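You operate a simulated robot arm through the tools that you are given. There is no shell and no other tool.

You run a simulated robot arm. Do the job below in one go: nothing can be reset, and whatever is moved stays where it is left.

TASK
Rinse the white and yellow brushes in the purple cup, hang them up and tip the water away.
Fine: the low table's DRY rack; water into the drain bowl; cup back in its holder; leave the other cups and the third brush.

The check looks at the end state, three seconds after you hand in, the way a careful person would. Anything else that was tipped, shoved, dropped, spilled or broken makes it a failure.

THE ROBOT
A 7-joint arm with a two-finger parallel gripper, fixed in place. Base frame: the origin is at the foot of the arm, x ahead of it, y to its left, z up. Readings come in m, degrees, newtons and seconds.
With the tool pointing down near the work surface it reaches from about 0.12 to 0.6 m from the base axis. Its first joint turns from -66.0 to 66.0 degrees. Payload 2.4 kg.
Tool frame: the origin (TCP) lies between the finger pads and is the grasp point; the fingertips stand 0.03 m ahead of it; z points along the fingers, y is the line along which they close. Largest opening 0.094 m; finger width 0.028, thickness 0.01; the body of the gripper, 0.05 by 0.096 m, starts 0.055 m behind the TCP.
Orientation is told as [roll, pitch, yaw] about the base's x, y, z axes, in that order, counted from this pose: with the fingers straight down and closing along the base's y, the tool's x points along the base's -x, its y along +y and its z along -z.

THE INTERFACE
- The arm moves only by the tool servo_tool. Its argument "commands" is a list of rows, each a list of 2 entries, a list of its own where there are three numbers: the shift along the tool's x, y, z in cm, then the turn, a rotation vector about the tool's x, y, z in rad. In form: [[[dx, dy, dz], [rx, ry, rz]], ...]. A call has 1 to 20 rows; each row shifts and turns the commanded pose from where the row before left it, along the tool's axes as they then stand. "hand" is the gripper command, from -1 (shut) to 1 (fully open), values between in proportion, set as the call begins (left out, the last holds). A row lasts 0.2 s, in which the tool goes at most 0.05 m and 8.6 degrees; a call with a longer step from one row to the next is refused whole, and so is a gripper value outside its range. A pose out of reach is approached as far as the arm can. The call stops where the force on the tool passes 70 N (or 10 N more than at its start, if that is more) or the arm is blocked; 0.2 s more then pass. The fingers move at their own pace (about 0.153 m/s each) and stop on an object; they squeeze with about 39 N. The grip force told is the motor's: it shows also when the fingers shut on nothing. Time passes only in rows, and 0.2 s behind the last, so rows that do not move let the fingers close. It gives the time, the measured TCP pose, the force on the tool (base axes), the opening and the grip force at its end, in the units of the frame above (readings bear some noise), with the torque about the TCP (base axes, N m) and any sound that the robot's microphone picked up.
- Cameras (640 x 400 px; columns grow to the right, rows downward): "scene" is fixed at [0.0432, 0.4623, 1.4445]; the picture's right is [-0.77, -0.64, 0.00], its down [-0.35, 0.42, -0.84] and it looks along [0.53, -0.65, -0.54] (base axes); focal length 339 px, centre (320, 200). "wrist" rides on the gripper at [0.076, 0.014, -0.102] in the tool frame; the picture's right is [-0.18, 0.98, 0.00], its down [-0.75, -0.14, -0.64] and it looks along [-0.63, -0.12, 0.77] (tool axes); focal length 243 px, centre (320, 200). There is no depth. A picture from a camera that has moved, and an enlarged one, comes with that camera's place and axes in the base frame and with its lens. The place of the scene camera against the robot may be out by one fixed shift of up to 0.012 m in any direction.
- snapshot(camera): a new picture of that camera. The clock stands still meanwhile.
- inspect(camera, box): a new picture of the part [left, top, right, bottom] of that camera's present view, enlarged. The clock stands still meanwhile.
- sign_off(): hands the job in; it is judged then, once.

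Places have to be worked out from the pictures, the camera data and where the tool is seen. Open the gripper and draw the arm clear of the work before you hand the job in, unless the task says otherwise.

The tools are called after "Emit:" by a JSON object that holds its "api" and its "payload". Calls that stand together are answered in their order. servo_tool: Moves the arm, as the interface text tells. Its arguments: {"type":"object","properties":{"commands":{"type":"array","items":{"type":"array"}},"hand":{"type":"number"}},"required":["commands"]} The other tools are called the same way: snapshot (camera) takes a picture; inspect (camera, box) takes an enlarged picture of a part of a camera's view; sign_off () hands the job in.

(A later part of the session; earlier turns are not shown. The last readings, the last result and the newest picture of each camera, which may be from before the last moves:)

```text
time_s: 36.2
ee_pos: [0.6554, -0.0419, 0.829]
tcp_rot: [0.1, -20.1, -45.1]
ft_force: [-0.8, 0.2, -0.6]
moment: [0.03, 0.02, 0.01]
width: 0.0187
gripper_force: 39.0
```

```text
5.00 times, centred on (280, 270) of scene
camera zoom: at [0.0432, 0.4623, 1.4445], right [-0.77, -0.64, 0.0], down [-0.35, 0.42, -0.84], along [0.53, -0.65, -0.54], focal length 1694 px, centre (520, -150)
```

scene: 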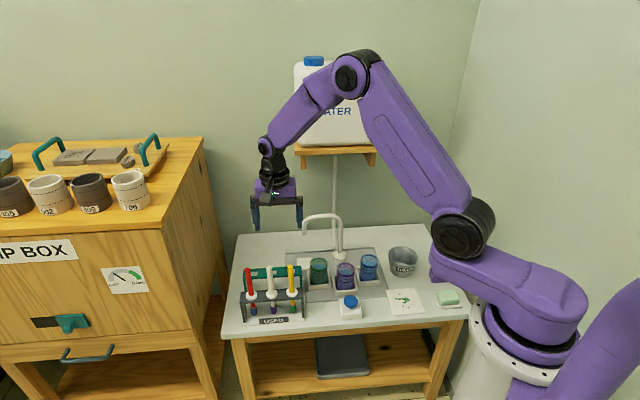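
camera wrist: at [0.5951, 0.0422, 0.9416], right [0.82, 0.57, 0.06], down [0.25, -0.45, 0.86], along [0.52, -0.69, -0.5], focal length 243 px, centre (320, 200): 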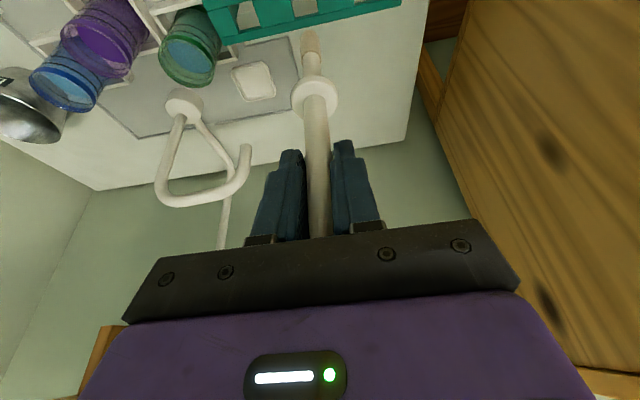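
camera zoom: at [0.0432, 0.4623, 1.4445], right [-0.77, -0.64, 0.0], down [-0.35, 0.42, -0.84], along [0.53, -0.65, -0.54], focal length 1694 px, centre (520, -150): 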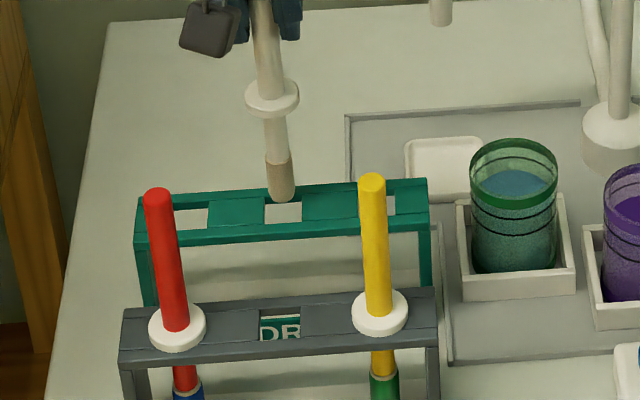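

The tip lines up with hole 2, needing only about 1.5 mm more in b. I'll insert 3 cm and check the force and picture.

Emit:
{"api": "servo_tool", "payload": {"commands": [[[0.2, 0, 1.0], [0, 0, 0]], [[0.34, 0, 0.94], [0, 0, 0]], [[0.34, 0, 0.94], [0, 0, 0]], [[0, 0, 0], [0, 0, 0]]]}}

Emit:
{"api": "inspect", "payload": {"camera": "wrist", "box": [220, 0, 380, 100]}}

Emit:
{"api": "inspect", "payload": {"camera": "scene", "box": [230, 230, 330, 310]}}

```text
time_s: 37.2
ee_pos: [0.6564, -0.0417, 0.7997]
tcp_rot: [0.0, -20.0, -44.9]
ft_force: [-0.3, 0.5, 0.1]
moment: [0.11, 0.11, -0.01]
width: 0.0184
gripper_force: 39.4
```

```text
4.00 times, centred on (300, 50) of wrist
camera zoom: at [0.5905, 0.0426, 0.8695], right [0.82, 0.57, 0.06], down [0.25, -0.45, 0.86], along [0.52, -0.69, -0.5], focal length 970 px, centre (400, 800)
```

zoom: 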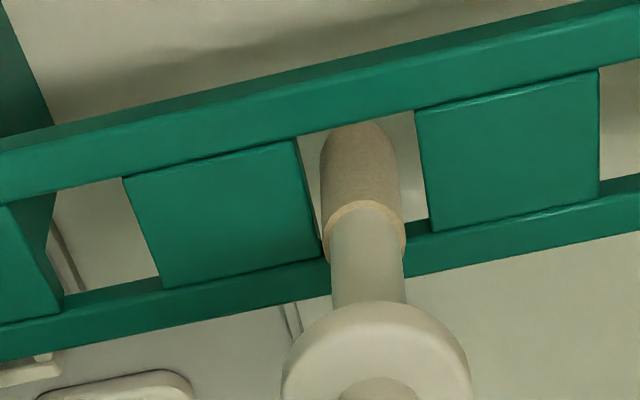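

```text
5.00 times, centred on (280, 270) of scene
camera zoom: at [0.0432, 0.4623, 1.4445], right [-0.77, -0.64, 0.0], down [-0.35, 0.42, -0.84], along [0.53, -0.65, -0.54], focal length 1694 px, centre (520, -150)
```

zoom: 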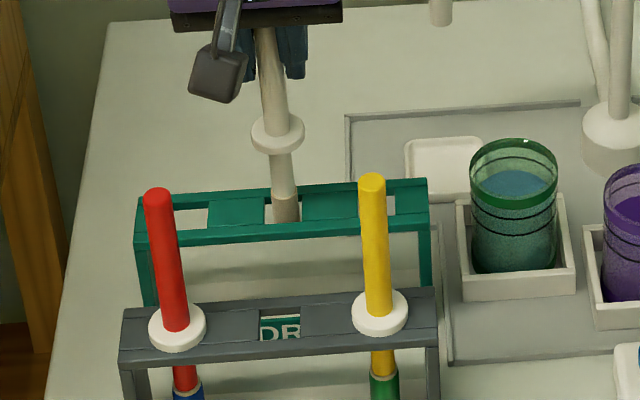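

The tip has entered the hole with only a slight side moment. I'll nudge 1.5 mm in +b and 1 mm in +a, and watch which way the moment goes.

Emit:
{"api": "servo_tool", "payload": {"commands": [[[-0.14, 0.08, 0.05], [0, 0, 0]], [[0, 0, 0], [0, 0, 0]], [[0, 0, 0], [0, 0, 0]]]}}

Emit:
{"api": "inspect", "payload": {"camera": "wrist", "box": [260, 10, 360, 72]}}

```text
time_s: 38.0
ee_pos: [0.6574, -0.0418, 0.7986]
tcp_rot: [0.0, -20.0, -44.8]
ft_force: [-2.5, 1.6, -1.9]
moment: [0.35, 0.36, -0.01]
width: 0.0184
gripper_force: 39.2
```

```text
6.40 times, centred on (310, 41) of wrist
camera zoom: at [0.592, 0.0421, 0.8698], right [0.82, 0.57, 0.06], down [0.25, -0.45, 0.86], along [0.52, -0.69, -0.51], focal length 1553 px, centre (384, 1218)
```

zoom: 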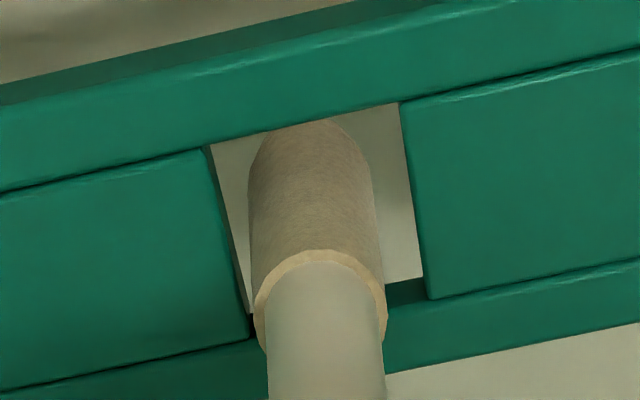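

The moment rose, so the brush is touching the far (+b) wall and should go back toward −b. I'll back off and zoom on the disc and handle to see whether the brush has tilted in the grip.

Emit:
{"api": "servo_tool", "payload": {"commands": [[[0.28, -0.04, -0.1], [0, 0, 0]], [[0, 0, 0], [0, 0, 0]], [[0, 0, 0], [0, 0, 0]]]}}

Emit:
{"api": "inspect", "payload": {"camera": "wrist", "box": [220, 0, 420, 125]}}

Emit:
{"api": "inspect", "payload": {"camera": "wrist", "box": [220, 120, 420, 245]}}

Emit:
{"api": "inspect", "payload": {"camera": "scene", "box": [240, 210, 320, 274]}}

```text
time_s: 38.8
ee_pos: [0.6542, -0.041, 0.7988]
tcp_rot: [0.0, -20.1, -45.0]
ft_force: [-0.1, 0.7, -0.6]
moment: [0.02, 0.01, 0.02]
width: 0.0184
gripper_force: 38.8
```

```text
3.20 times, centred on (320, 62) of wrist
camera zoom: at [0.5898, 0.0435, 0.8699], right [0.82, 0.57, 0.06], down [0.25, -0.45, 0.86], along [0.52, -0.69, -0.5], focal length 776 px, centre (320, 640)
```

zoom: 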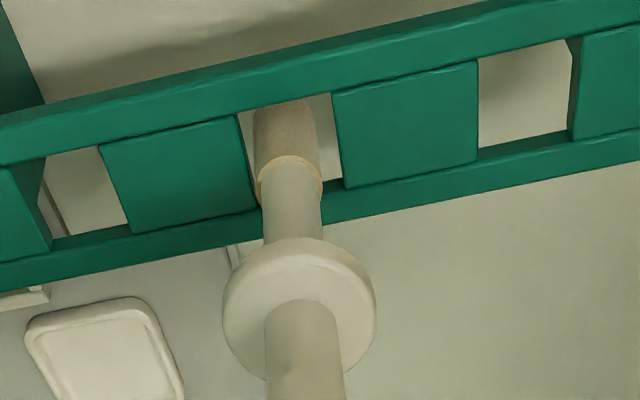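

```text
3.20 times, centred on (320, 182) of wrist
camera zoom: at [0.5898, 0.0435, 0.8699], right [0.82, 0.57, 0.06], down [0.25, -0.45, 0.86], along [0.52, -0.69, -0.5], focal length 776 px, centre (320, 256)
```

zoom: 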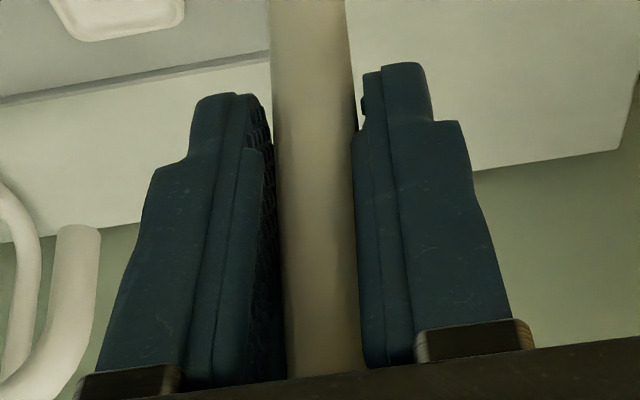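

```text
6.25 times, centred on (280, 242) of scene
camera zoom: at [0.0432, 0.4623, 1.4445], right [-0.77, -0.64, 0.0], down [-0.35, 0.42, -0.84], along [0.53, -0.65, -0.54], focal length 2118 px, centre (570, -62)
```

zoom: 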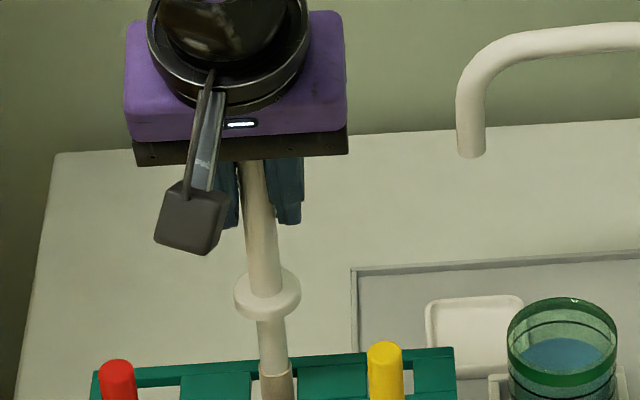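

With the tool backed off, the side load is zero. The brush has slid about 5 mm up in the grip and so should seat at TCP z≈.735. I'll go 1 mm further toward −b and keep inserting in steps.

Emit:
{"api": "servo_tool", "payload": {"commands": [[[0.58, 0, 1.25], [0, 0, 0]], [[0.478, 0, 1.31], [0, 0, 0]], [[0.478, 0, 1.31], [0, 0, 0]], [[0, 0, 0], [0, 0, 0]]]}}

Emit:
{"api": "inspect", "payload": {"camera": "wrist", "box": [220, 0, 420, 125]}}

Emit:
{"api": "inspect", "payload": {"camera": "scene", "box": [230, 230, 330, 310]}}

```text
time_s: 39.8
ee_pos: [0.6549, -0.04, 0.7574]
tcp_rot: [0.0, -20.0, -45.1]
ft_force: [0.6, 0.3, 0.2]
moment: [-0.01, 0.02, 0.03]
width: 0.0185
gripper_force: 39.0
```

```text
3.20 times, centred on (320, 62) of wrist
camera zoom: at [0.5893, 0.0446, 0.8286], right [0.82, 0.57, 0.06], down [0.25, -0.45, 0.86], along [0.52, -0.69, -0.5], focal length 776 px, centre (320, 640)
```

zoom: 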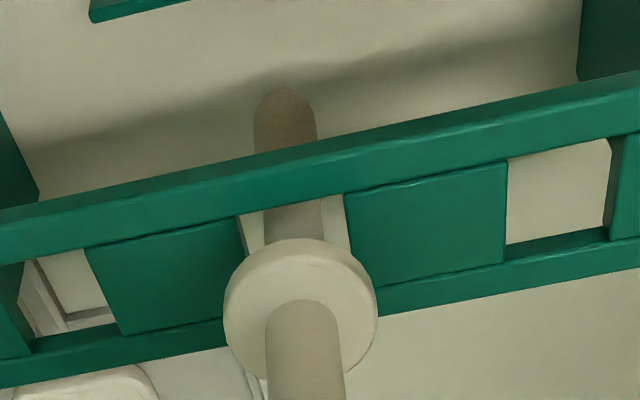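

```text
5.00 times, centred on (280, 270) of scene
camera zoom: at [0.0432, 0.4623, 1.4445], right [-0.77, -0.64, 0.0], down [-0.35, 0.42, -0.84], along [0.53, -0.65, -0.54], focal length 1694 px, centre (520, -150)
```

zoom: 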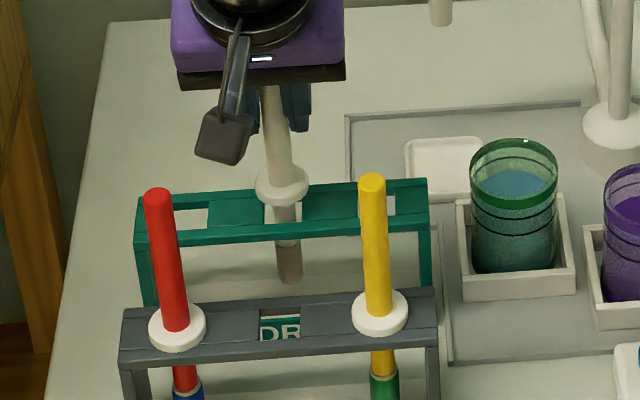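

It's sliding in freely. I'll continue to just above seating height.

Emit:
{"api": "servo_tool", "payload": {"commands": [[[0.3, 0, 0.82], [0, 0, 0]], [[0.3, 0, 0.82], [0, 0, 0]], [[0, 0, 0], [0, 0, 0]]]}}

Emit:
{"api": "inspect", "payload": {"camera": "wrist", "box": [220, 0, 420, 125]}}

Emit:
{"api": "inspect", "payload": {"camera": "scene", "box": [230, 230, 330, 310]}}

```text
time_s: 40.6
ee_pos: [0.655, -0.0414, 0.7418]
tcp_rot: [0.0, -20.1, -45.0]
ft_force: [-1.1, 0.2, 0.8]
moment: [-0.03, 0.01, -0.04]
width: 0.0183
gripper_force: 38.8
```

```text
3.20 times, centred on (320, 62) of wrist
camera zoom: at [0.5892, 0.0437, 0.8112], right [0.82, 0.57, 0.06], down [0.25, -0.45, 0.86], along [0.52, -0.69, -0.5], focal length 776 px, centre (320, 640)
```

zoom: 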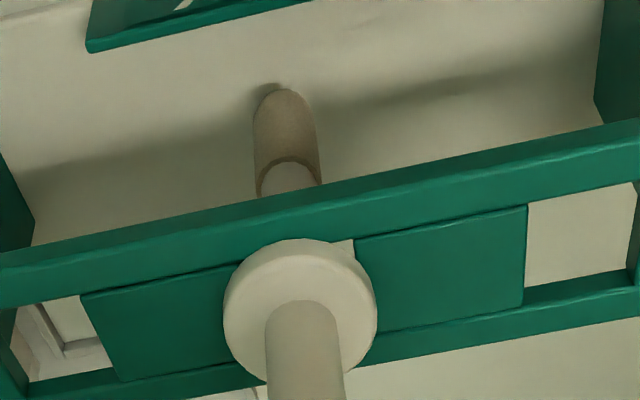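

```text
5.00 times, centred on (280, 270) of scene
camera zoom: at [0.0431, 0.4623, 1.4445], right [-0.77, -0.64, 0.0], down [-0.35, 0.42, -0.84], along [0.53, -0.65, -0.54], focal length 1694 px, centre (520, -150)
```

zoom: 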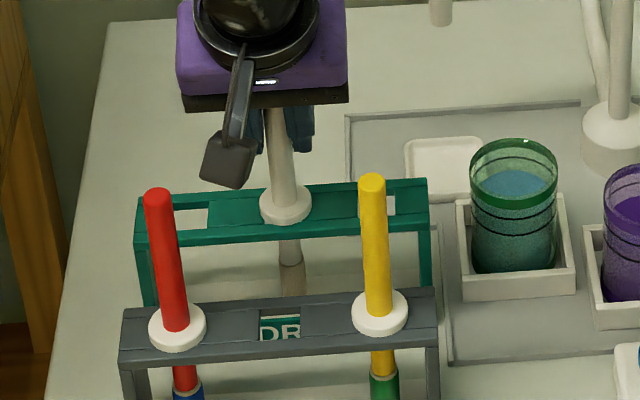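

The disc is over hole 2, a few mm above the rack. I'll go down gently until it touches.

Emit:
{"api": "servo_tool", "payload": {"commands": [[[0.1, 0, 0.28], [0, 0, 0]], [[0.07, 0, 0.19], [0, 0, 0]], [[0, 0, 0], [0, 0, 0]], [[0, 0, 0], [0, 0, 0]]]}}

Emit:
{"api": "inspect", "payload": {"camera": "wrist", "box": [220, 0, 420, 125]}}

```text
time_s: 41.6
ee_pos: [0.6562, -0.042, 0.7397]
tcp_rot: [0.4, -20.5, -45.1]
ft_force: [-6.0, 2.8, 39.2]
moment: [0.03, -0.1, 0.02]
width: 0.0181
gripper_force: 38.6
```

```text
3.20 times, centred on (320, 62) of wrist
camera zoom: at [0.5911, 0.0434, 0.8101], right [0.82, 0.57, 0.07], down [0.24, -0.44, 0.86], along [0.53, -0.69, -0.5], focal length 776 px, centre (320, 640)
```

zoom: 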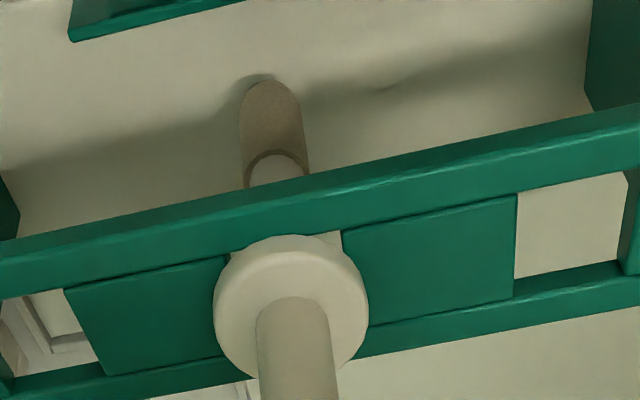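

Contact is firm at 39 N with TCP z≈.740, so the disc is seated. I'll relieve the pressure by raising the command about 4 mm before releasing.

Emit:
{"api": "servo_tool", "payload": {"commands": [[[-0.12, 0, -0.34], [0, 0, 0]], [[0, 0, 0], [0, 0, 0]], [[0, 0, 0], [0, 0, 0]]]}}

Emit:
{"api": "inspect", "payload": {"camera": "wrist", "box": [220, 0, 420, 125]}}

Emit:
{"api": "inspect", "payload": {"camera": "scene", "box": [240, 240, 320, 304]}}

```text
time_s: 42.4
ee_pos: [0.6544, -0.0418, 0.7398]
tcp_rot: [0.0, -20.0, -44.9]
ft_force: [3.1, -3.4, 15.7]
moment: [-0.52, -0.42, 0.03]
width: 0.0184
gripper_force: 38.6
```

```text
3.20 times, centred on (320, 62) of wrist
camera zoom: at [0.5889, 0.0427, 0.8105], right [0.82, 0.57, 0.06], down [0.25, -0.45, 0.86], along [0.52, -0.69, -0.5], focal length 776 px, centre (320, 640)
```

zoom: 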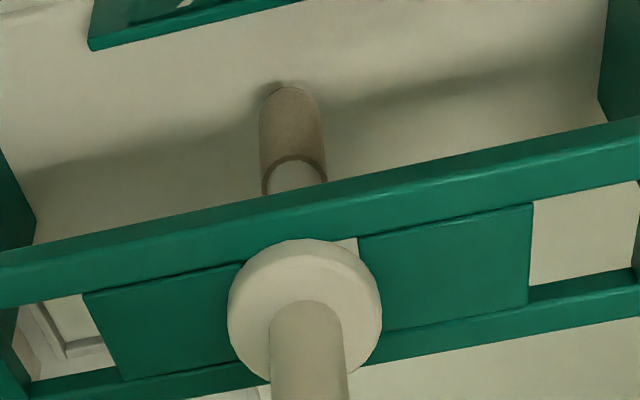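

```text
6.25 times, centred on (280, 272) of scene
camera zoom: at [0.0429, 0.4622, 1.4445], right [-0.77, -0.64, 0.0], down [-0.34, 0.42, -0.84], along [0.53, -0.65, -0.54], focal length 2118 px, centre (570, -250)
```

zoom: 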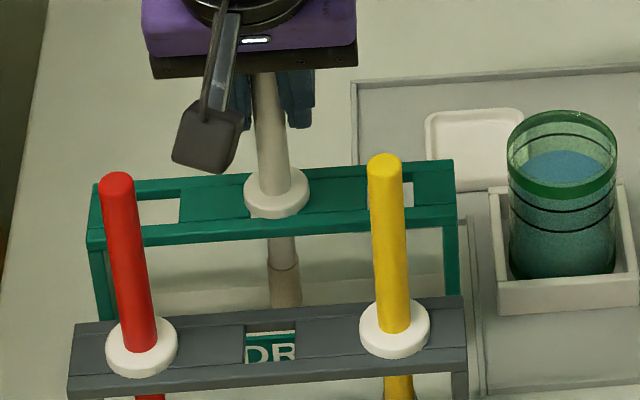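

There's still 16 N up and some side load. I'll raise another 1.5 mm and shift 1 mm in +b to relax it fully.

Emit:
{"api": "servo_tool", "payload": {"commands": [[[-0.145, 0, -0.107], [0, 0, 0]], [[0, 0, 0], [0, 0, 0]], [[0, 0, 0], [0, 0, 0]]]}}

```text
time_s: 43.2
ee_pos: [0.6514, -0.0424, 0.7399]
tcp_rot: [-0.2, -19.9, -44.9]
ft_force: [-0.1, 0.0, 2.8]
moment: [-0.04, -0.03, 0.05]
width: 0.0184
gripper_force: 39.4
```

The load is down to 3 N and the moment is near zero. I'll release to half-open, staying clear of the neighbours.

Emit:
{"api": "servo_tool", "payload": {"commands": [[[0, 0, 0], [0, 0, 0]], [[0, 0, 0], [0, 0, 0]], [[0, 0, 0], [0, 0, 0]]], "hand": -0.1}}

Emit:
{"api": "snapshot", "payload": {"camera": "wrist"}}

Emit:
{"api": "inspect", "payload": {"camera": "scene", "box": [230, 230, 330, 310]}}

```text
time_s: 44.0
ee_pos: [0.6551, -0.0408, 0.7411]
tcp_rot: [0.0, -20.0, -45.0]
ft_force: [-0.7, 0.1, 0.8]
moment: [0.0, 0.02, 0.01]
width: 0.0424
gripper_force: 0.1
```

```text
taken
camera wrist: at [0.5892, 0.0429, 0.8117], right [0.82, 0.57, 0.06], down [0.25, -0.45, 0.86], along [0.52, -0.69, -0.5], focal length 243 px, centre (320, 200)
```

wrist: 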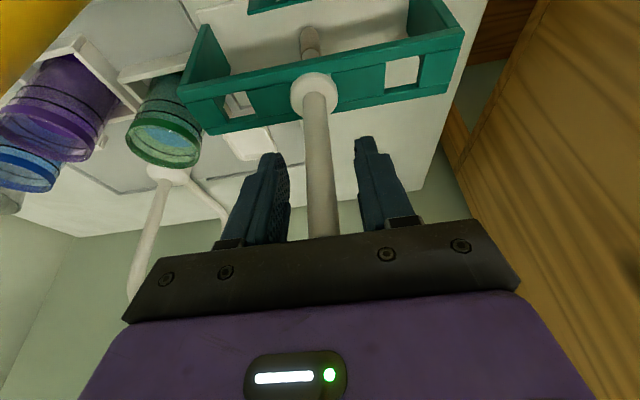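

```text
5.00 times, centred on (280, 270) of scene
camera zoom: at [0.0432, 0.4623, 1.4445], right [-0.77, -0.64, 0.0], down [-0.35, 0.42, -0.84], along [0.53, -0.65, -0.54], focal length 1694 px, centre (520, -150)
```

zoom: 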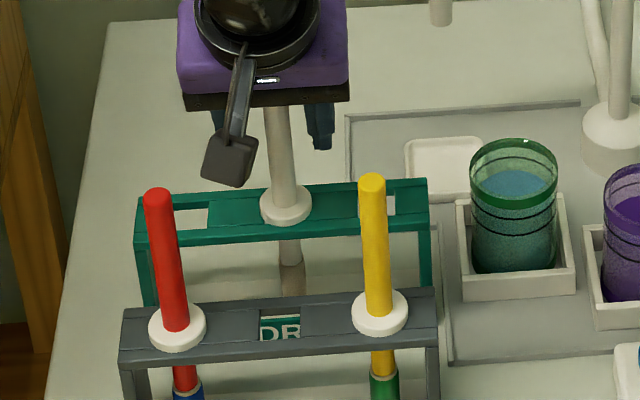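

The white brush hangs in DRY hole 2. I'll retreat straight up, then move over the yellow brush.

Emit:
{"api": "servo_tool", "payload": {"commands": [[[-1.2, 0, -3.29], [0, 0, 0]], [[-1.2, 0, -3.29], [0, 0, 0]], [[-1.2, 0, -3.29], [0, 0, 0]], [[-1.2, 0, -3.29], [0, 0, 0]], [[2.9, -1.93, -1.056], [0, 0, 0]], [[2.9, -1.93, -1.056], [0, 0, 0]], [[2.9, -1.93, -1.056], [0, 0, 0]], [[0, 0, 0], [0, 0, 0]]], "hand": 0}}

Emit:
{"api": "snapshot", "payload": {"camera": "wrist"}}

Emit:
{"api": "inspect", "payload": {"camera": "wrist", "box": [220, 0, 440, 137]}}

Emit:
{"api": "inspect", "payload": {"camera": "scene", "box": [230, 230, 330, 310]}}

```text
time_s: 45.8
ee_pos: [0.5479, -0.0166, 0.8791]
tcp_rot: [-0.1, -19.9, -45.0]
ft_force: [0.0, 0.4, 1.0]
moment: [-0.01, -0.01, -0.02]
width: 0.047
gripper_force: 0.0
```

```text
taken
camera wrist: at [0.483, 0.0685, 0.95], right [0.82, 0.57, 0.06], down [0.25, -0.45, 0.86], along [0.52, -0.69, -0.5], focal length 243 px, centre (320, 200)
```

wrist: 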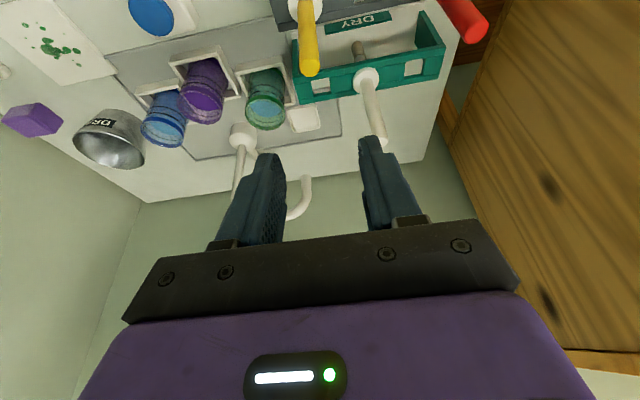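

```text
2.91 times, centred on (330, 68) of wrist
camera zoom: at [0.483, 0.0685, 0.95], right [0.82, 0.57, 0.06], down [0.25, -0.45, 0.86], along [0.52, -0.69, -0.5], focal length 706 px, centre (291, 582)
```

zoom: 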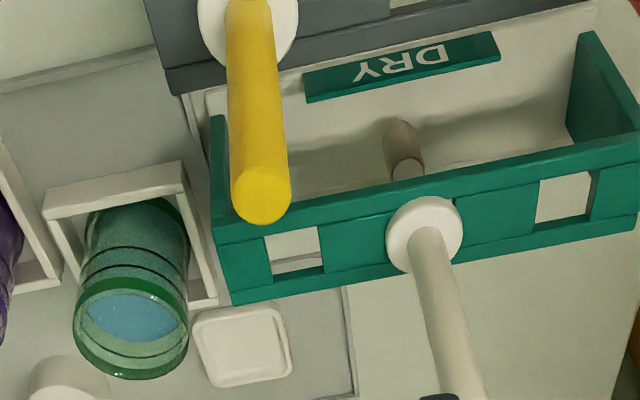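

```text
5.00 times, centred on (280, 270) of scene
camera zoom: at [0.0431, 0.4623, 1.4445], right [-0.77, -0.64, 0.0], down [-0.35, 0.42, -0.84], along [0.53, -0.65, -0.54], focal length 1694 px, centre (520, -150)
```

zoom: 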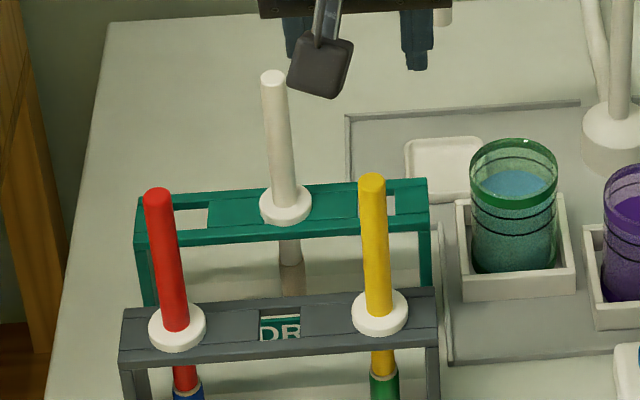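

White hangs well, and the tool is centred over yellow (handle top at a≈.375, b≈.4007). I'll descend and grasp.

Emit:
{"api": "servo_tool", "payload": {"commands": [[[1.17, -0.025, 3.25], [0, 0, 0]], [[1.17, -0.025, 3.25], [0, 0, 0]], [[1.17, 0, 3.25], [0, 0, 0]], [[1.17, 0, 3.25], [0, 0, 0]], [[0, 0, 0], [0, 0, 0]]]}}

Emit:
{"api": "snapshot", "payload": {"camera": "wrist"}}

```text
time_s: 47.0
ee_pos: [0.5497, -0.02, 0.7421]
tcp_rot: [0.1, -20.1, -45.0]
ft_force: [0.2, -0.1, -0.5]
moment: [0.02, 0.02, -0.02]
width: 0.0471
gripper_force: 0.0
```

```text
taken
camera wrist: at [0.4847, 0.0659, 0.8121], right [0.82, 0.57, 0.06], down [0.25, -0.45, 0.86], along [0.52, -0.69, -0.5], focal length 243 px, centre (320, 200)
```

wrist: 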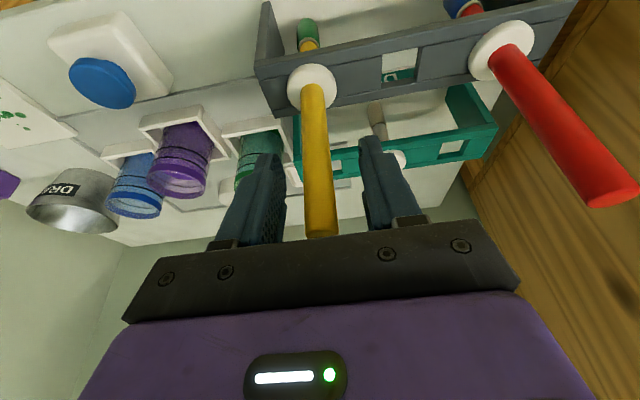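

The yellow handle is centred between the fingers. I'll close and lift.

Emit:
{"api": "servo_tool", "payload": {"commands": [[[0, 0, 0], [0, 0, 0]], [[0, 0, 0], [0, 0, 0]], [[0, 0, 0], [0, 0, 0]], [[0, 0, 0], [0, 0, 0]]], "hand": -1}}

Emit:
{"api": "servo_tool", "payload": {"commands": [[[-0.51, 0, -1.41], [0, 0, 0]], [[-0.68, 0, -1.88], [0, 0, 0]], [[-1.03, 0, -2.82], [0, 0, 0]], [[-1.03, 0, -2.82], [0, 0, 0]], [[-1.03, 0, -2.82], [0, 0, 0]], [[-1.03, 0, -2.82], [0, 0, 0]], [[0, 0, 0], [0, 0, 0]]]}}

Emit:
{"api": "snapshot", "payload": {"camera": "wrist"}}

Emit:
{"api": "inspect", "payload": {"camera": "wrist", "box": [220, 0, 420, 125]}}

Emit:
{"api": "inspect", "payload": {"camera": "scene", "box": [220, 210, 380, 330]}}

```text
time_s: 48.0
ee_pos: [0.5509, -0.0196, 0.7418]
tcp_rot: [0.0, -19.9, -45.0]
ft_force: [0.4, 0.5, -0.2]
moment: [0.02, 0.03, 0.01]
width: 0.0162
gripper_force: 39.1
```

```text
time_s: 49.6
ee_pos: [0.5489, -0.0182, 0.8973]
tcp_rot: [0.0, -20.0, -45.0]
ft_force: [-0.1, 0.9, 1.1]
moment: [0.01, 0.0, 0.0]
width: 0.0153
gripper_force: 39.0
```

```text
taken
camera wrist: at [0.4841, 0.0665, 0.9681], right [0.82, 0.57, 0.06], down [0.25, -0.45, 0.86], along [0.52, -0.69, -0.51], focal length 243 px, centre (320, 200)
```

wrist: 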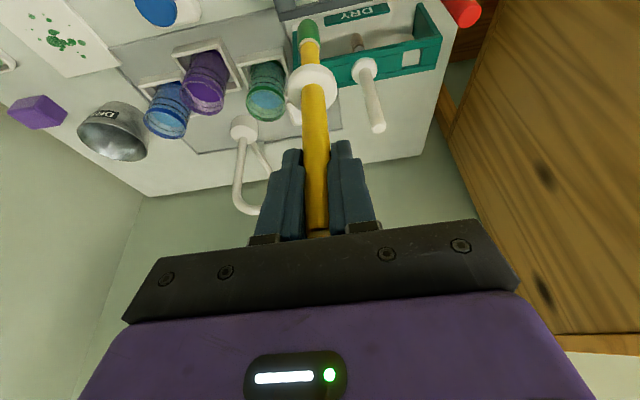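

```text
3.20 times, centred on (320, 62) of wrist
camera zoom: at [0.4841, 0.0665, 0.9681], right [0.82, 0.57, 0.06], down [0.25, -0.45, 0.86], along [0.52, -0.69, -0.51], focal length 776 px, centre (320, 640)
```

zoom: 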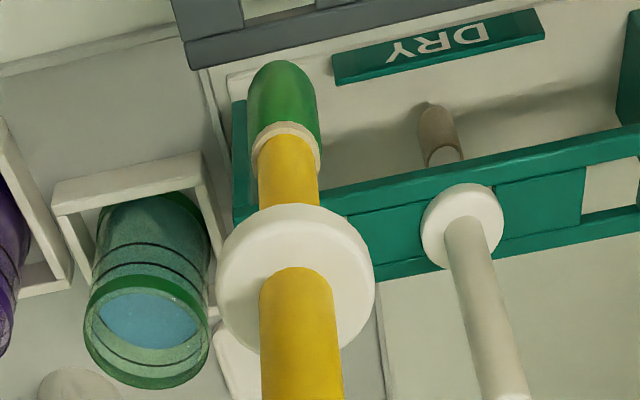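

```text
3.33 times, centred on (300, 270) of scene
camera zoom: at [0.0432, 0.4623, 1.4445], right [-0.77, -0.64, 0.0], down [-0.35, 0.42, -0.84], along [0.53, -0.65, -0.54], focal length 1129 px, centre (387, -33)
```

zoom: 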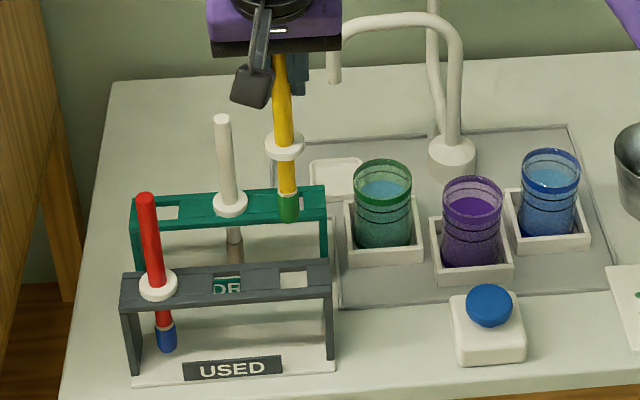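

The yellow grip reads a narrower 15.3 mm. I'll zoom on the grip to make sure it's secure and see how the brush hangs.

Emit:
{"api": "inspect", "payload": {"camera": "wrist", "box": [220, 120, 420, 245]}}

Emit:
{"api": "servo_tool", "payload": {"commands": [[[0, 0, 0], [0, 0, 0]], [[0, 0, 0], [0, 0, 0]], [[0, 0, 0], [0, 0, 0]], [[0, 0, 0], [0, 0, 0]], [[0, 0, 0], [0, 0, 0]]]}}

Emit:
{"api": "inspect", "payload": {"camera": "wrist", "box": [220, 0, 420, 125]}}

Emit:
{"api": "inspect", "payload": {"camera": "scene", "box": [240, 200, 340, 270]}}

```text
3.20 times, centred on (320, 182) of wrist
camera zoom: at [0.4841, 0.0665, 0.9681], right [0.82, 0.57, 0.06], down [0.25, -0.45, 0.86], along [0.52, -0.69, -0.51], focal length 776 px, centre (320, 256)
```

zoom: 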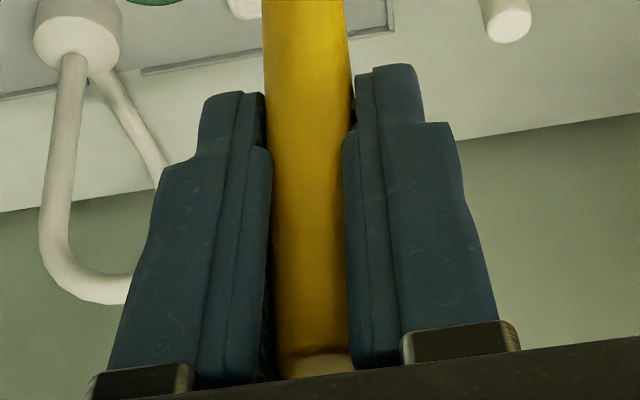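

```text
time_s: 50.8
ee_pos: [0.5491, -0.0191, 0.8973]
tcp_rot: [0.0, -20.1, -45.0]
ft_force: [-0.2, 0.7, -0.3]
moment: [0.02, -0.01, -0.02]
width: 0.0152
gripper_force: 38.9
```

```text
3.20 times, centred on (320, 62) of wrist
camera zoom: at [0.4843, 0.0665, 0.9679], right [0.82, 0.57, 0.06], down [0.25, -0.45, 0.86], along [0.52, -0.69, -0.5], focal length 776 px, centre (320, 640)
```

zoom: 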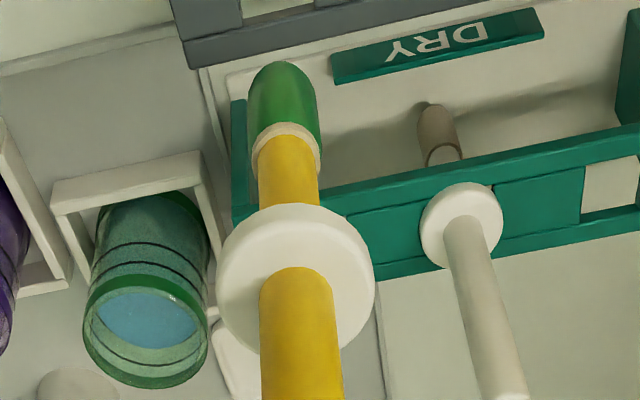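

```text
5.71 times, centred on (290, 235) of scene
camera zoom: at [0.0432, 0.4623, 1.4445], right [-0.77, -0.64, 0.0], down [-0.35, 0.42, -0.84], along [0.53, -0.65, -0.54], focal length 1936 px, centre (491, 0)
```

zoom: 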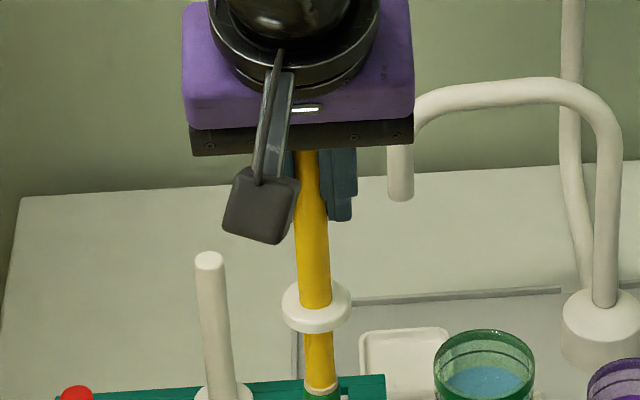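

The grip is stable with no creep over a second, though the brush sits a few mm lower in the grip, with its tip about 178–182 mm below the TCP. I'll carry it gently to the purple cup and keep the dip shallower.

Emit:
{"api": "servo_tool", "payload": {"commands": [[[-0.34, 0, -0.94], [0, 0, 0]], [[-1.02, -2.0, 0.37], [0, 0, 0]], [[-1.36, -2.67, 0.495], [0, 0, 0]], [[-1.36, -2.67, 0.495], [0, 0, 0]], [[-1.36, -2.67, 0.495], [0, 0, 0]], [[-1.36, -2.67, 0.495], [0, 0, 0]], [[-1.36, -2.67, 0.495], [0, 0, 0]], [[-1.36, -2.7, 0.495], [0, 0, 0]], [[0, 0, 0], [0, 0, 0]]]}}

Emit:
{"api": "inspect", "payload": {"camera": "wrist", "box": [220, 0, 420, 125]}}

Emit:
{"api": "inspect", "payload": {"camera": "scene", "box": [280, 220, 424, 310]}}

```text
time_s: 52.8
ee_pos: [0.4887, -0.2155, 0.9075]
tcp_rot: [0.0, -20.0, -45.0]
ft_force: [0.0, -1.3, -0.1]
moment: [-0.01, -0.03, -0.02]
width: 0.0153
gripper_force: 38.8
```

```text
3.20 times, centred on (320, 62) of wrist
camera zoom: at [0.4233, -0.1298, 0.978], right [0.82, 0.57, 0.06], down [0.25, -0.45, 0.86], along [0.52, -0.69, -0.5], focal length 776 px, centre (320, 640)
```

zoom: 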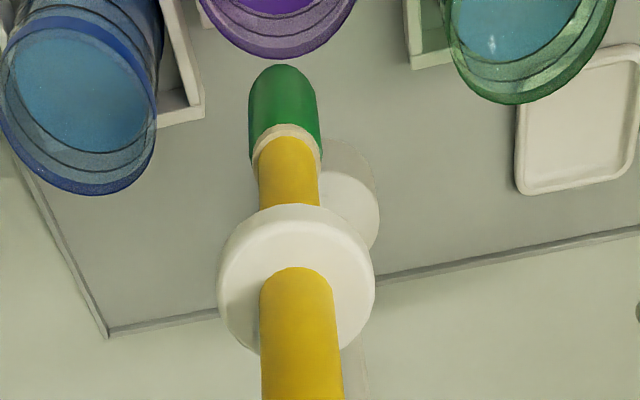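

```text
4.44 times, centred on (352, 265) of scene
camera zoom: at [0.0432, 0.4623, 1.4445], right [-0.77, -0.64, 0.0], down [-0.35, 0.42, -0.84], along [0.53, -0.65, -0.54], focal length 1506 px, centre (178, -89)
```

zoom: 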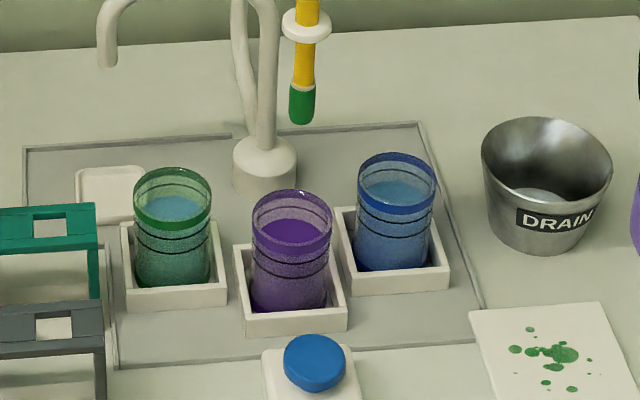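

I'll lower to about 2 cm above the rim and check alignment again.

Emit:
{"api": "servo_tool", "payload": {"commands": [[[0.6, 0.07, 1.84], [0, 0, 0]], [[0.6, 0.07, 1.84], [0, 0, 0]], [[0.6, 0.06, 1.84], [0, 0, 0]], [[0, 0, 0], [0, 0, 0]]]}}

Emit:
{"api": "inspect", "payload": {"camera": "wrist", "box": [220, 0, 380, 100]}}

Emit:
{"api": "inspect", "payload": {"camera": "scene", "box": [300, 220, 428, 300]}}

```text
time_s: 53.8
ee_pos: [0.4923, -0.2143, 0.8506]
tcp_rot: [0.0, -19.9, -45.0]
ft_force: [0.7, -0.4, -0.3]
moment: [-0.01, -0.03, -0.01]
width: 0.0152
gripper_force: 39.1
```

```text
4.00 times, centred on (300, 50) of wrist
camera zoom: at [0.4274, -0.1297, 0.9197], right [0.82, 0.57, 0.06], down [0.25, -0.45, 0.86], along [0.52, -0.69, -0.5], focal length 970 px, centre (400, 800)
```

zoom: 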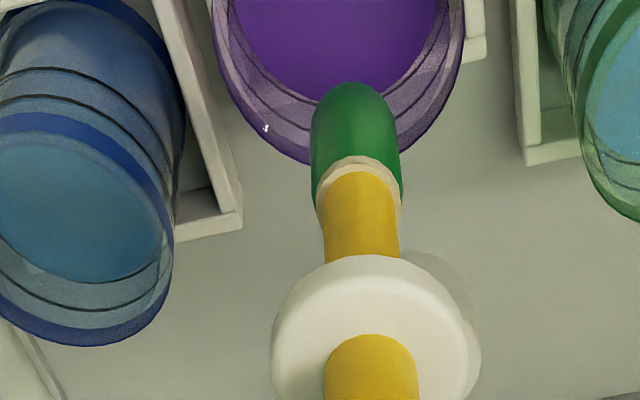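

```text
5.00 times, centred on (364, 260) of scene
camera zoom: at [0.0432, 0.4623, 1.4445], right [-0.77, -0.64, 0.0], down [-0.35, 0.42, -0.84], along [0.53, -0.65, -0.54], focal length 1694 px, centre (100, -100)
```

zoom: 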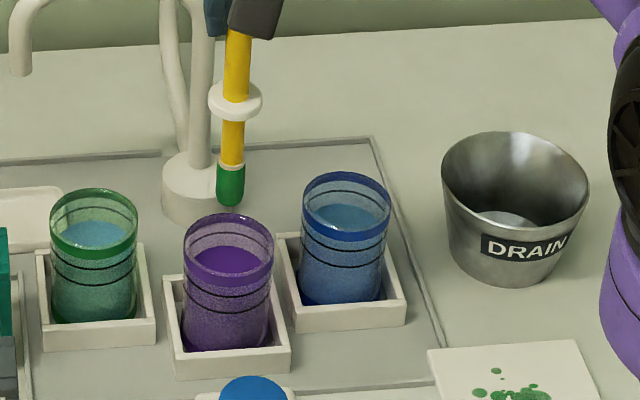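

The yellow tip leans about 4 mm toward −b. I'll shift 2 mm to compensate, then dip to TCP z≈.765, which keeps the tip off the bottom.

Emit:
{"api": "servo_tool", "payload": {"commands": [[[0.68, -0.025, 2.01], [0, 0, 0]], [[0.68, -0.025, 2.01], [0, 0, 0]], [[0.68, -0.025, 2.01], [0, 0, 0]], [[0.68, -0.025, 2.01], [0, 0, 0]], [[0, 0, 0], [0, 0, 0]]]}}

Emit:
{"api": "inspect", "payload": {"camera": "scene", "box": [300, 230, 428, 310]}}

Emit:
{"api": "inspect", "payload": {"camera": "wrist", "box": [220, 0, 380, 100]}}

```text
time_s: 55.0
ee_pos: [0.4939, -0.2171, 0.7645]
tcp_rot: [0.0, -20.0, -44.9]
ft_force: [0.8, 0.1, -0.6]
moment: [0.02, -0.01, -0.03]
width: 0.0151
gripper_force: 38.6
```

```text
5.00 times, centred on (364, 270) of scene
camera zoom: at [0.0432, 0.4623, 1.4445], right [-0.77, -0.64, 0.0], down [-0.35, 0.42, -0.84], along [0.53, -0.65, -0.54], focal length 1694 px, centre (100, -150)
```

zoom: 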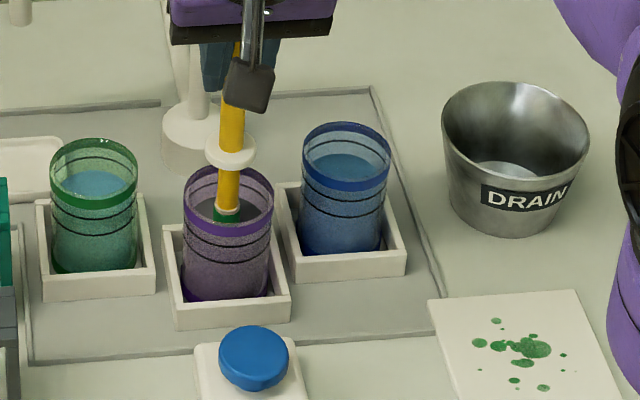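

```text
4.00 times, centred on (300, 50) of wrist
camera zoom: at [0.4284, -0.1325, 0.834], right [0.82, 0.57, 0.06], down [0.25, -0.44, 0.86], along [0.52, -0.69, -0.5], focal length 970 px, centre (400, 800)
```

zoom: 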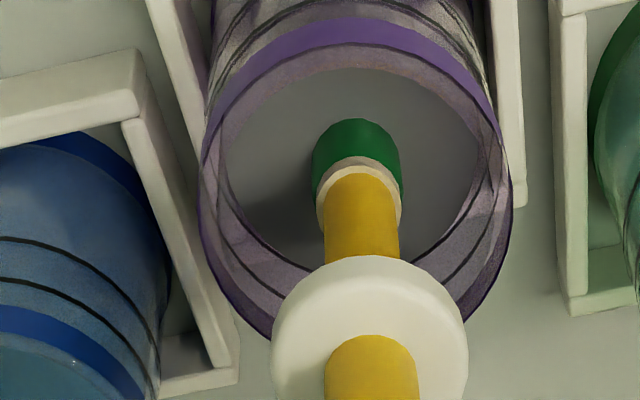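

The water has turned grey and a few mm of green still show above it. I'll go about 6 mm deeper, check the force, and then swirl.

Emit:
{"api": "servo_tool", "payload": {"commands": [[[0.1, 0, 0.28], [0, 0, 0]], [[0.1, 0, 0.28], [0, 0, 0]], [[0, 0, 0], [0, 0, 0]]]}}

Emit:
{"api": "inspect", "payload": {"camera": "scene", "box": [320, 240, 384, 280]}}

```text
time_s: 55.8
ee_pos: [0.4929, -0.218, 0.758]
tcp_rot: [0.0, -20.0, -45.0]
ft_force: [-0.8, 0.0, -0.3]
moment: [0.01, -0.02, -0.01]
width: 0.0149
gripper_force: 38.6
```

```text
10.00 times, centred on (352, 260) of scene
camera zoom: at [0.0432, 0.4623, 1.4445], right [-0.77, -0.64, 0.0], down [-0.35, 0.42, -0.84], along [0.53, -0.65, -0.54], focal length 3388 px, centre (0, -400)
```

zoom: 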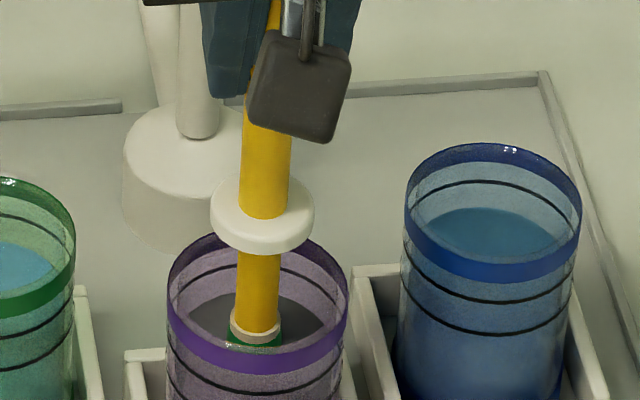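

Still no force. I'll go another 2.5 mm and start swirling.

Emit:
{"api": "servo_tool", "payload": {"commands": [[[0.085, 0, 0.235], [0, 0, 0]], [[0, 0.8, 0], [0, 0, 0]], [[-0.536, -0.23, 0.195], [0, 0, 0]], [[-0.216, -0.57, 0.079], [0, 0, 0]], [[0.216, -0.57, -0.079], [0, 0, 0]], [[0.536, -0.23, -0.195], [0, 0, 0]], [[0.536, 0.23, -0.195], [0, 0, 0]], [[0.216, 0.57, -0.079], [0, 0, 0]], [[-0.216, 0.57, 0.079], [0, 0, 0]], [[-0.536, 0.23, 0.195], [0, 0, 0]]]}}

Emit:
{"api": "servo_tool", "payload": {"commands": [[[-0.536, -0.23, 0.195], [0, 0, 0]], [[-0.216, -0.57, 0.079], [0, 0, 0]], [[0.216, -0.57, -0.079], [0, 0, 0]], [[0.536, -0.23, -0.195], [0, 0, 0]], [[0.536, 0.23, -0.195], [0, 0, 0]], [[0.216, 0.57, -0.079], [0, 0, 0]], [[-0.216, 0.57, 0.079], [0, 0, 0]], [[-0.536, 0.23, 0.195], [0, 0, 0]], [[-0.536, -0.23, 0.195], [0, 0, 0]], [[-0.216, -0.57, 0.079], [0, 0, 0]], [[0.216, -0.57, -0.079], [0, 0, 0]], [[0.536, -0.23, -0.195], [0, 0, 0]], [[0.536, 0.23, -0.195], [0, 0, 0]], [[0.216, 0.57, -0.079], [0, 0, 0]], [[-0.216, 0.57, 0.079], [0, 0, 0]], [[-0.536, 0.23, 0.195], [0, 0, 0]], [[0, -0.8, 0], [0, 0, 0]], [[0, 0, 0], [0, 0, 0]]]}}

Emit:
{"api": "inspect", "payload": {"camera": "scene", "box": [300, 230, 428, 310]}}

Emit:
{"api": "inspect", "payload": {"camera": "wrist", "box": [220, 0, 420, 125]}}

```text
time_s: 58.0
ee_pos: [0.4988, -0.2115, 0.7569]
tcp_rot: [0.0, -19.9, -44.9]
ft_force: [0.5, -0.4, -0.2]
moment: [-0.01, 0.02, 0.0]
width: 0.0149
gripper_force: 38.8
```

```text
time_s: 61.8
ee_pos: [0.4932, -0.2174, 0.7574]
tcp_rot: [0.1, -20.0, -45.0]
ft_force: [-0.5, 0.4, 0.0]
moment: [-0.02, -0.03, -0.03]
width: 0.0147
gripper_force: 38.7
```

```text
5.00 times, centred on (364, 270) of scene
camera zoom: at [0.0432, 0.4623, 1.4445], right [-0.77, -0.64, 0.0], down [-0.35, 0.42, -0.84], along [0.53, -0.65, -0.54], focal length 1694 px, centre (100, -150)
```

zoom: 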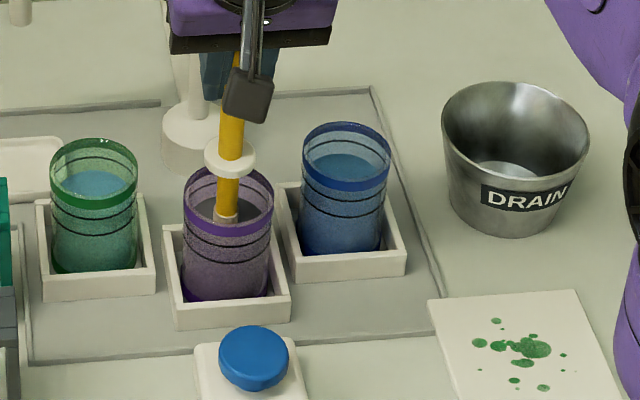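

```text
3.20 times, centred on (320, 62) of wrist
camera zoom: at [0.4282, -0.132, 0.8273], right [0.82, 0.57, 0.06], down [0.25, -0.45, 0.86], along [0.52, -0.69, -0.5], focal length 776 px, centre (320, 640)
```

zoom: 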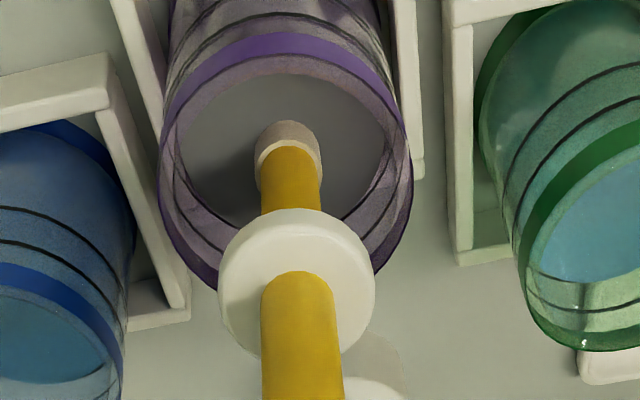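

It seems clean at the collar, but the grip width is slowly shrinking (15.3 → 14.7 mm). I'll check how the handle sits in the pads before continuing.

Emit:
{"api": "inspect", "payload": {"camera": "wrist", "box": [240, 130, 400, 240]}}

Emit:
{"api": "inspect", "payload": {"camera": "scene", "box": [320, 215, 384, 265]}}

```text
3.64 times, centred on (320, 185) of wrist
camera zoom: at [0.4282, -0.132, 0.8273], right [0.82, 0.57, 0.06], down [0.25, -0.45, 0.86], along [0.52, -0.69, -0.5], focal length 882 px, centre (320, 254)
```

zoom: 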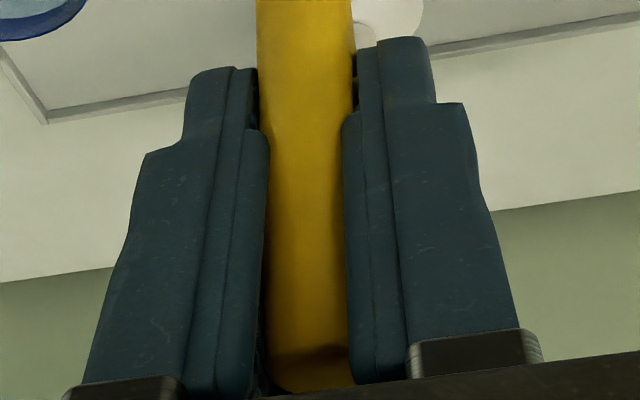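

```text
8.00 times, centred on (352, 240) of scene
camera zoom: at [0.0432, 0.4623, 1.4445], right [-0.77, -0.64, 0.0], down [-0.35, 0.42, -0.84], along [0.53, -0.65, -0.54], focal length 2710 px, centre (64, -120)
```

zoom: 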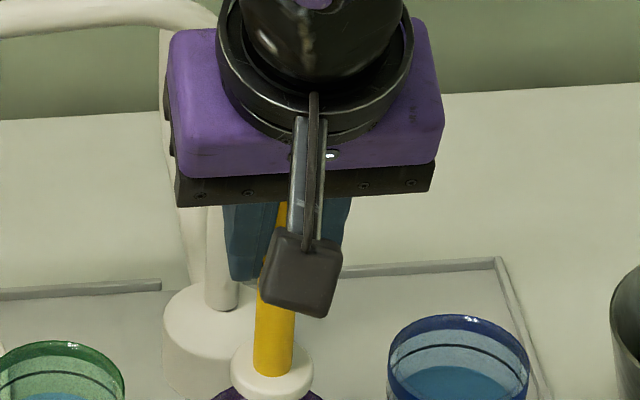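

The handle is about 15.3 mm thick, so a 14.7 mm width just means full pad contact and a secure grip. I'll raise the brush and look at the bristles.

Emit:
{"api": "servo_tool", "payload": {"commands": [[[-0.68, 0, -1.88], [0, 0, 0]], [[-0.68, 0, -1.88], [0, 0, 0]], [[-0.68, 0, -1.88], [0, 0, 0]], [[-0.9, 0, -2.5], [0, 0, 0]], [[0, 0, 0], [0, 0, 0]]]}}

Emit:
{"api": "inspect", "payload": {"camera": "scene", "box": [300, 220, 428, 300]}}

Emit:
{"api": "inspect", "payload": {"camera": "wrist", "box": [220, 0, 420, 125]}}

```text
time_s: 63.0
ee_pos: [0.4934, -0.2166, 0.8429]
tcp_rot: [0.0, -20.1, -45.0]
ft_force: [1.4, -0.7, 0.0]
moment: [0.02, 0.0, -0.01]
width: 0.0145
gripper_force: 39.4
```

```text
5.00 times, centred on (364, 260) of scene
camera zoom: at [0.0432, 0.4623, 1.4445], right [-0.77, -0.64, 0.0], down [-0.35, 0.42, -0.84], along [0.53, -0.65, -0.54], focal length 1694 px, centre (100, -100)
```

zoom: 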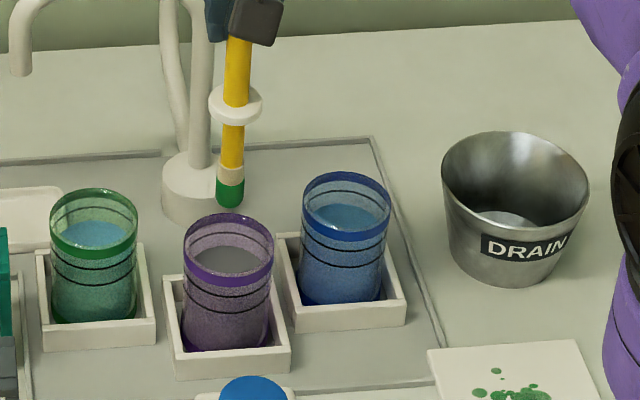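

```text
3.20 times, centred on (320, 62) of wrist
camera zoom: at [0.4279, -0.1313, 0.9144], right [0.82, 0.57, 0.06], down [0.25, -0.45, 0.86], along [0.52, -0.69, -0.51], focal length 776 px, centre (320, 640)
```

zoom: 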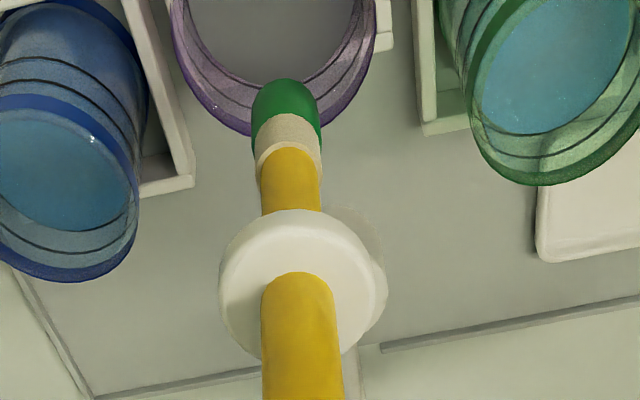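

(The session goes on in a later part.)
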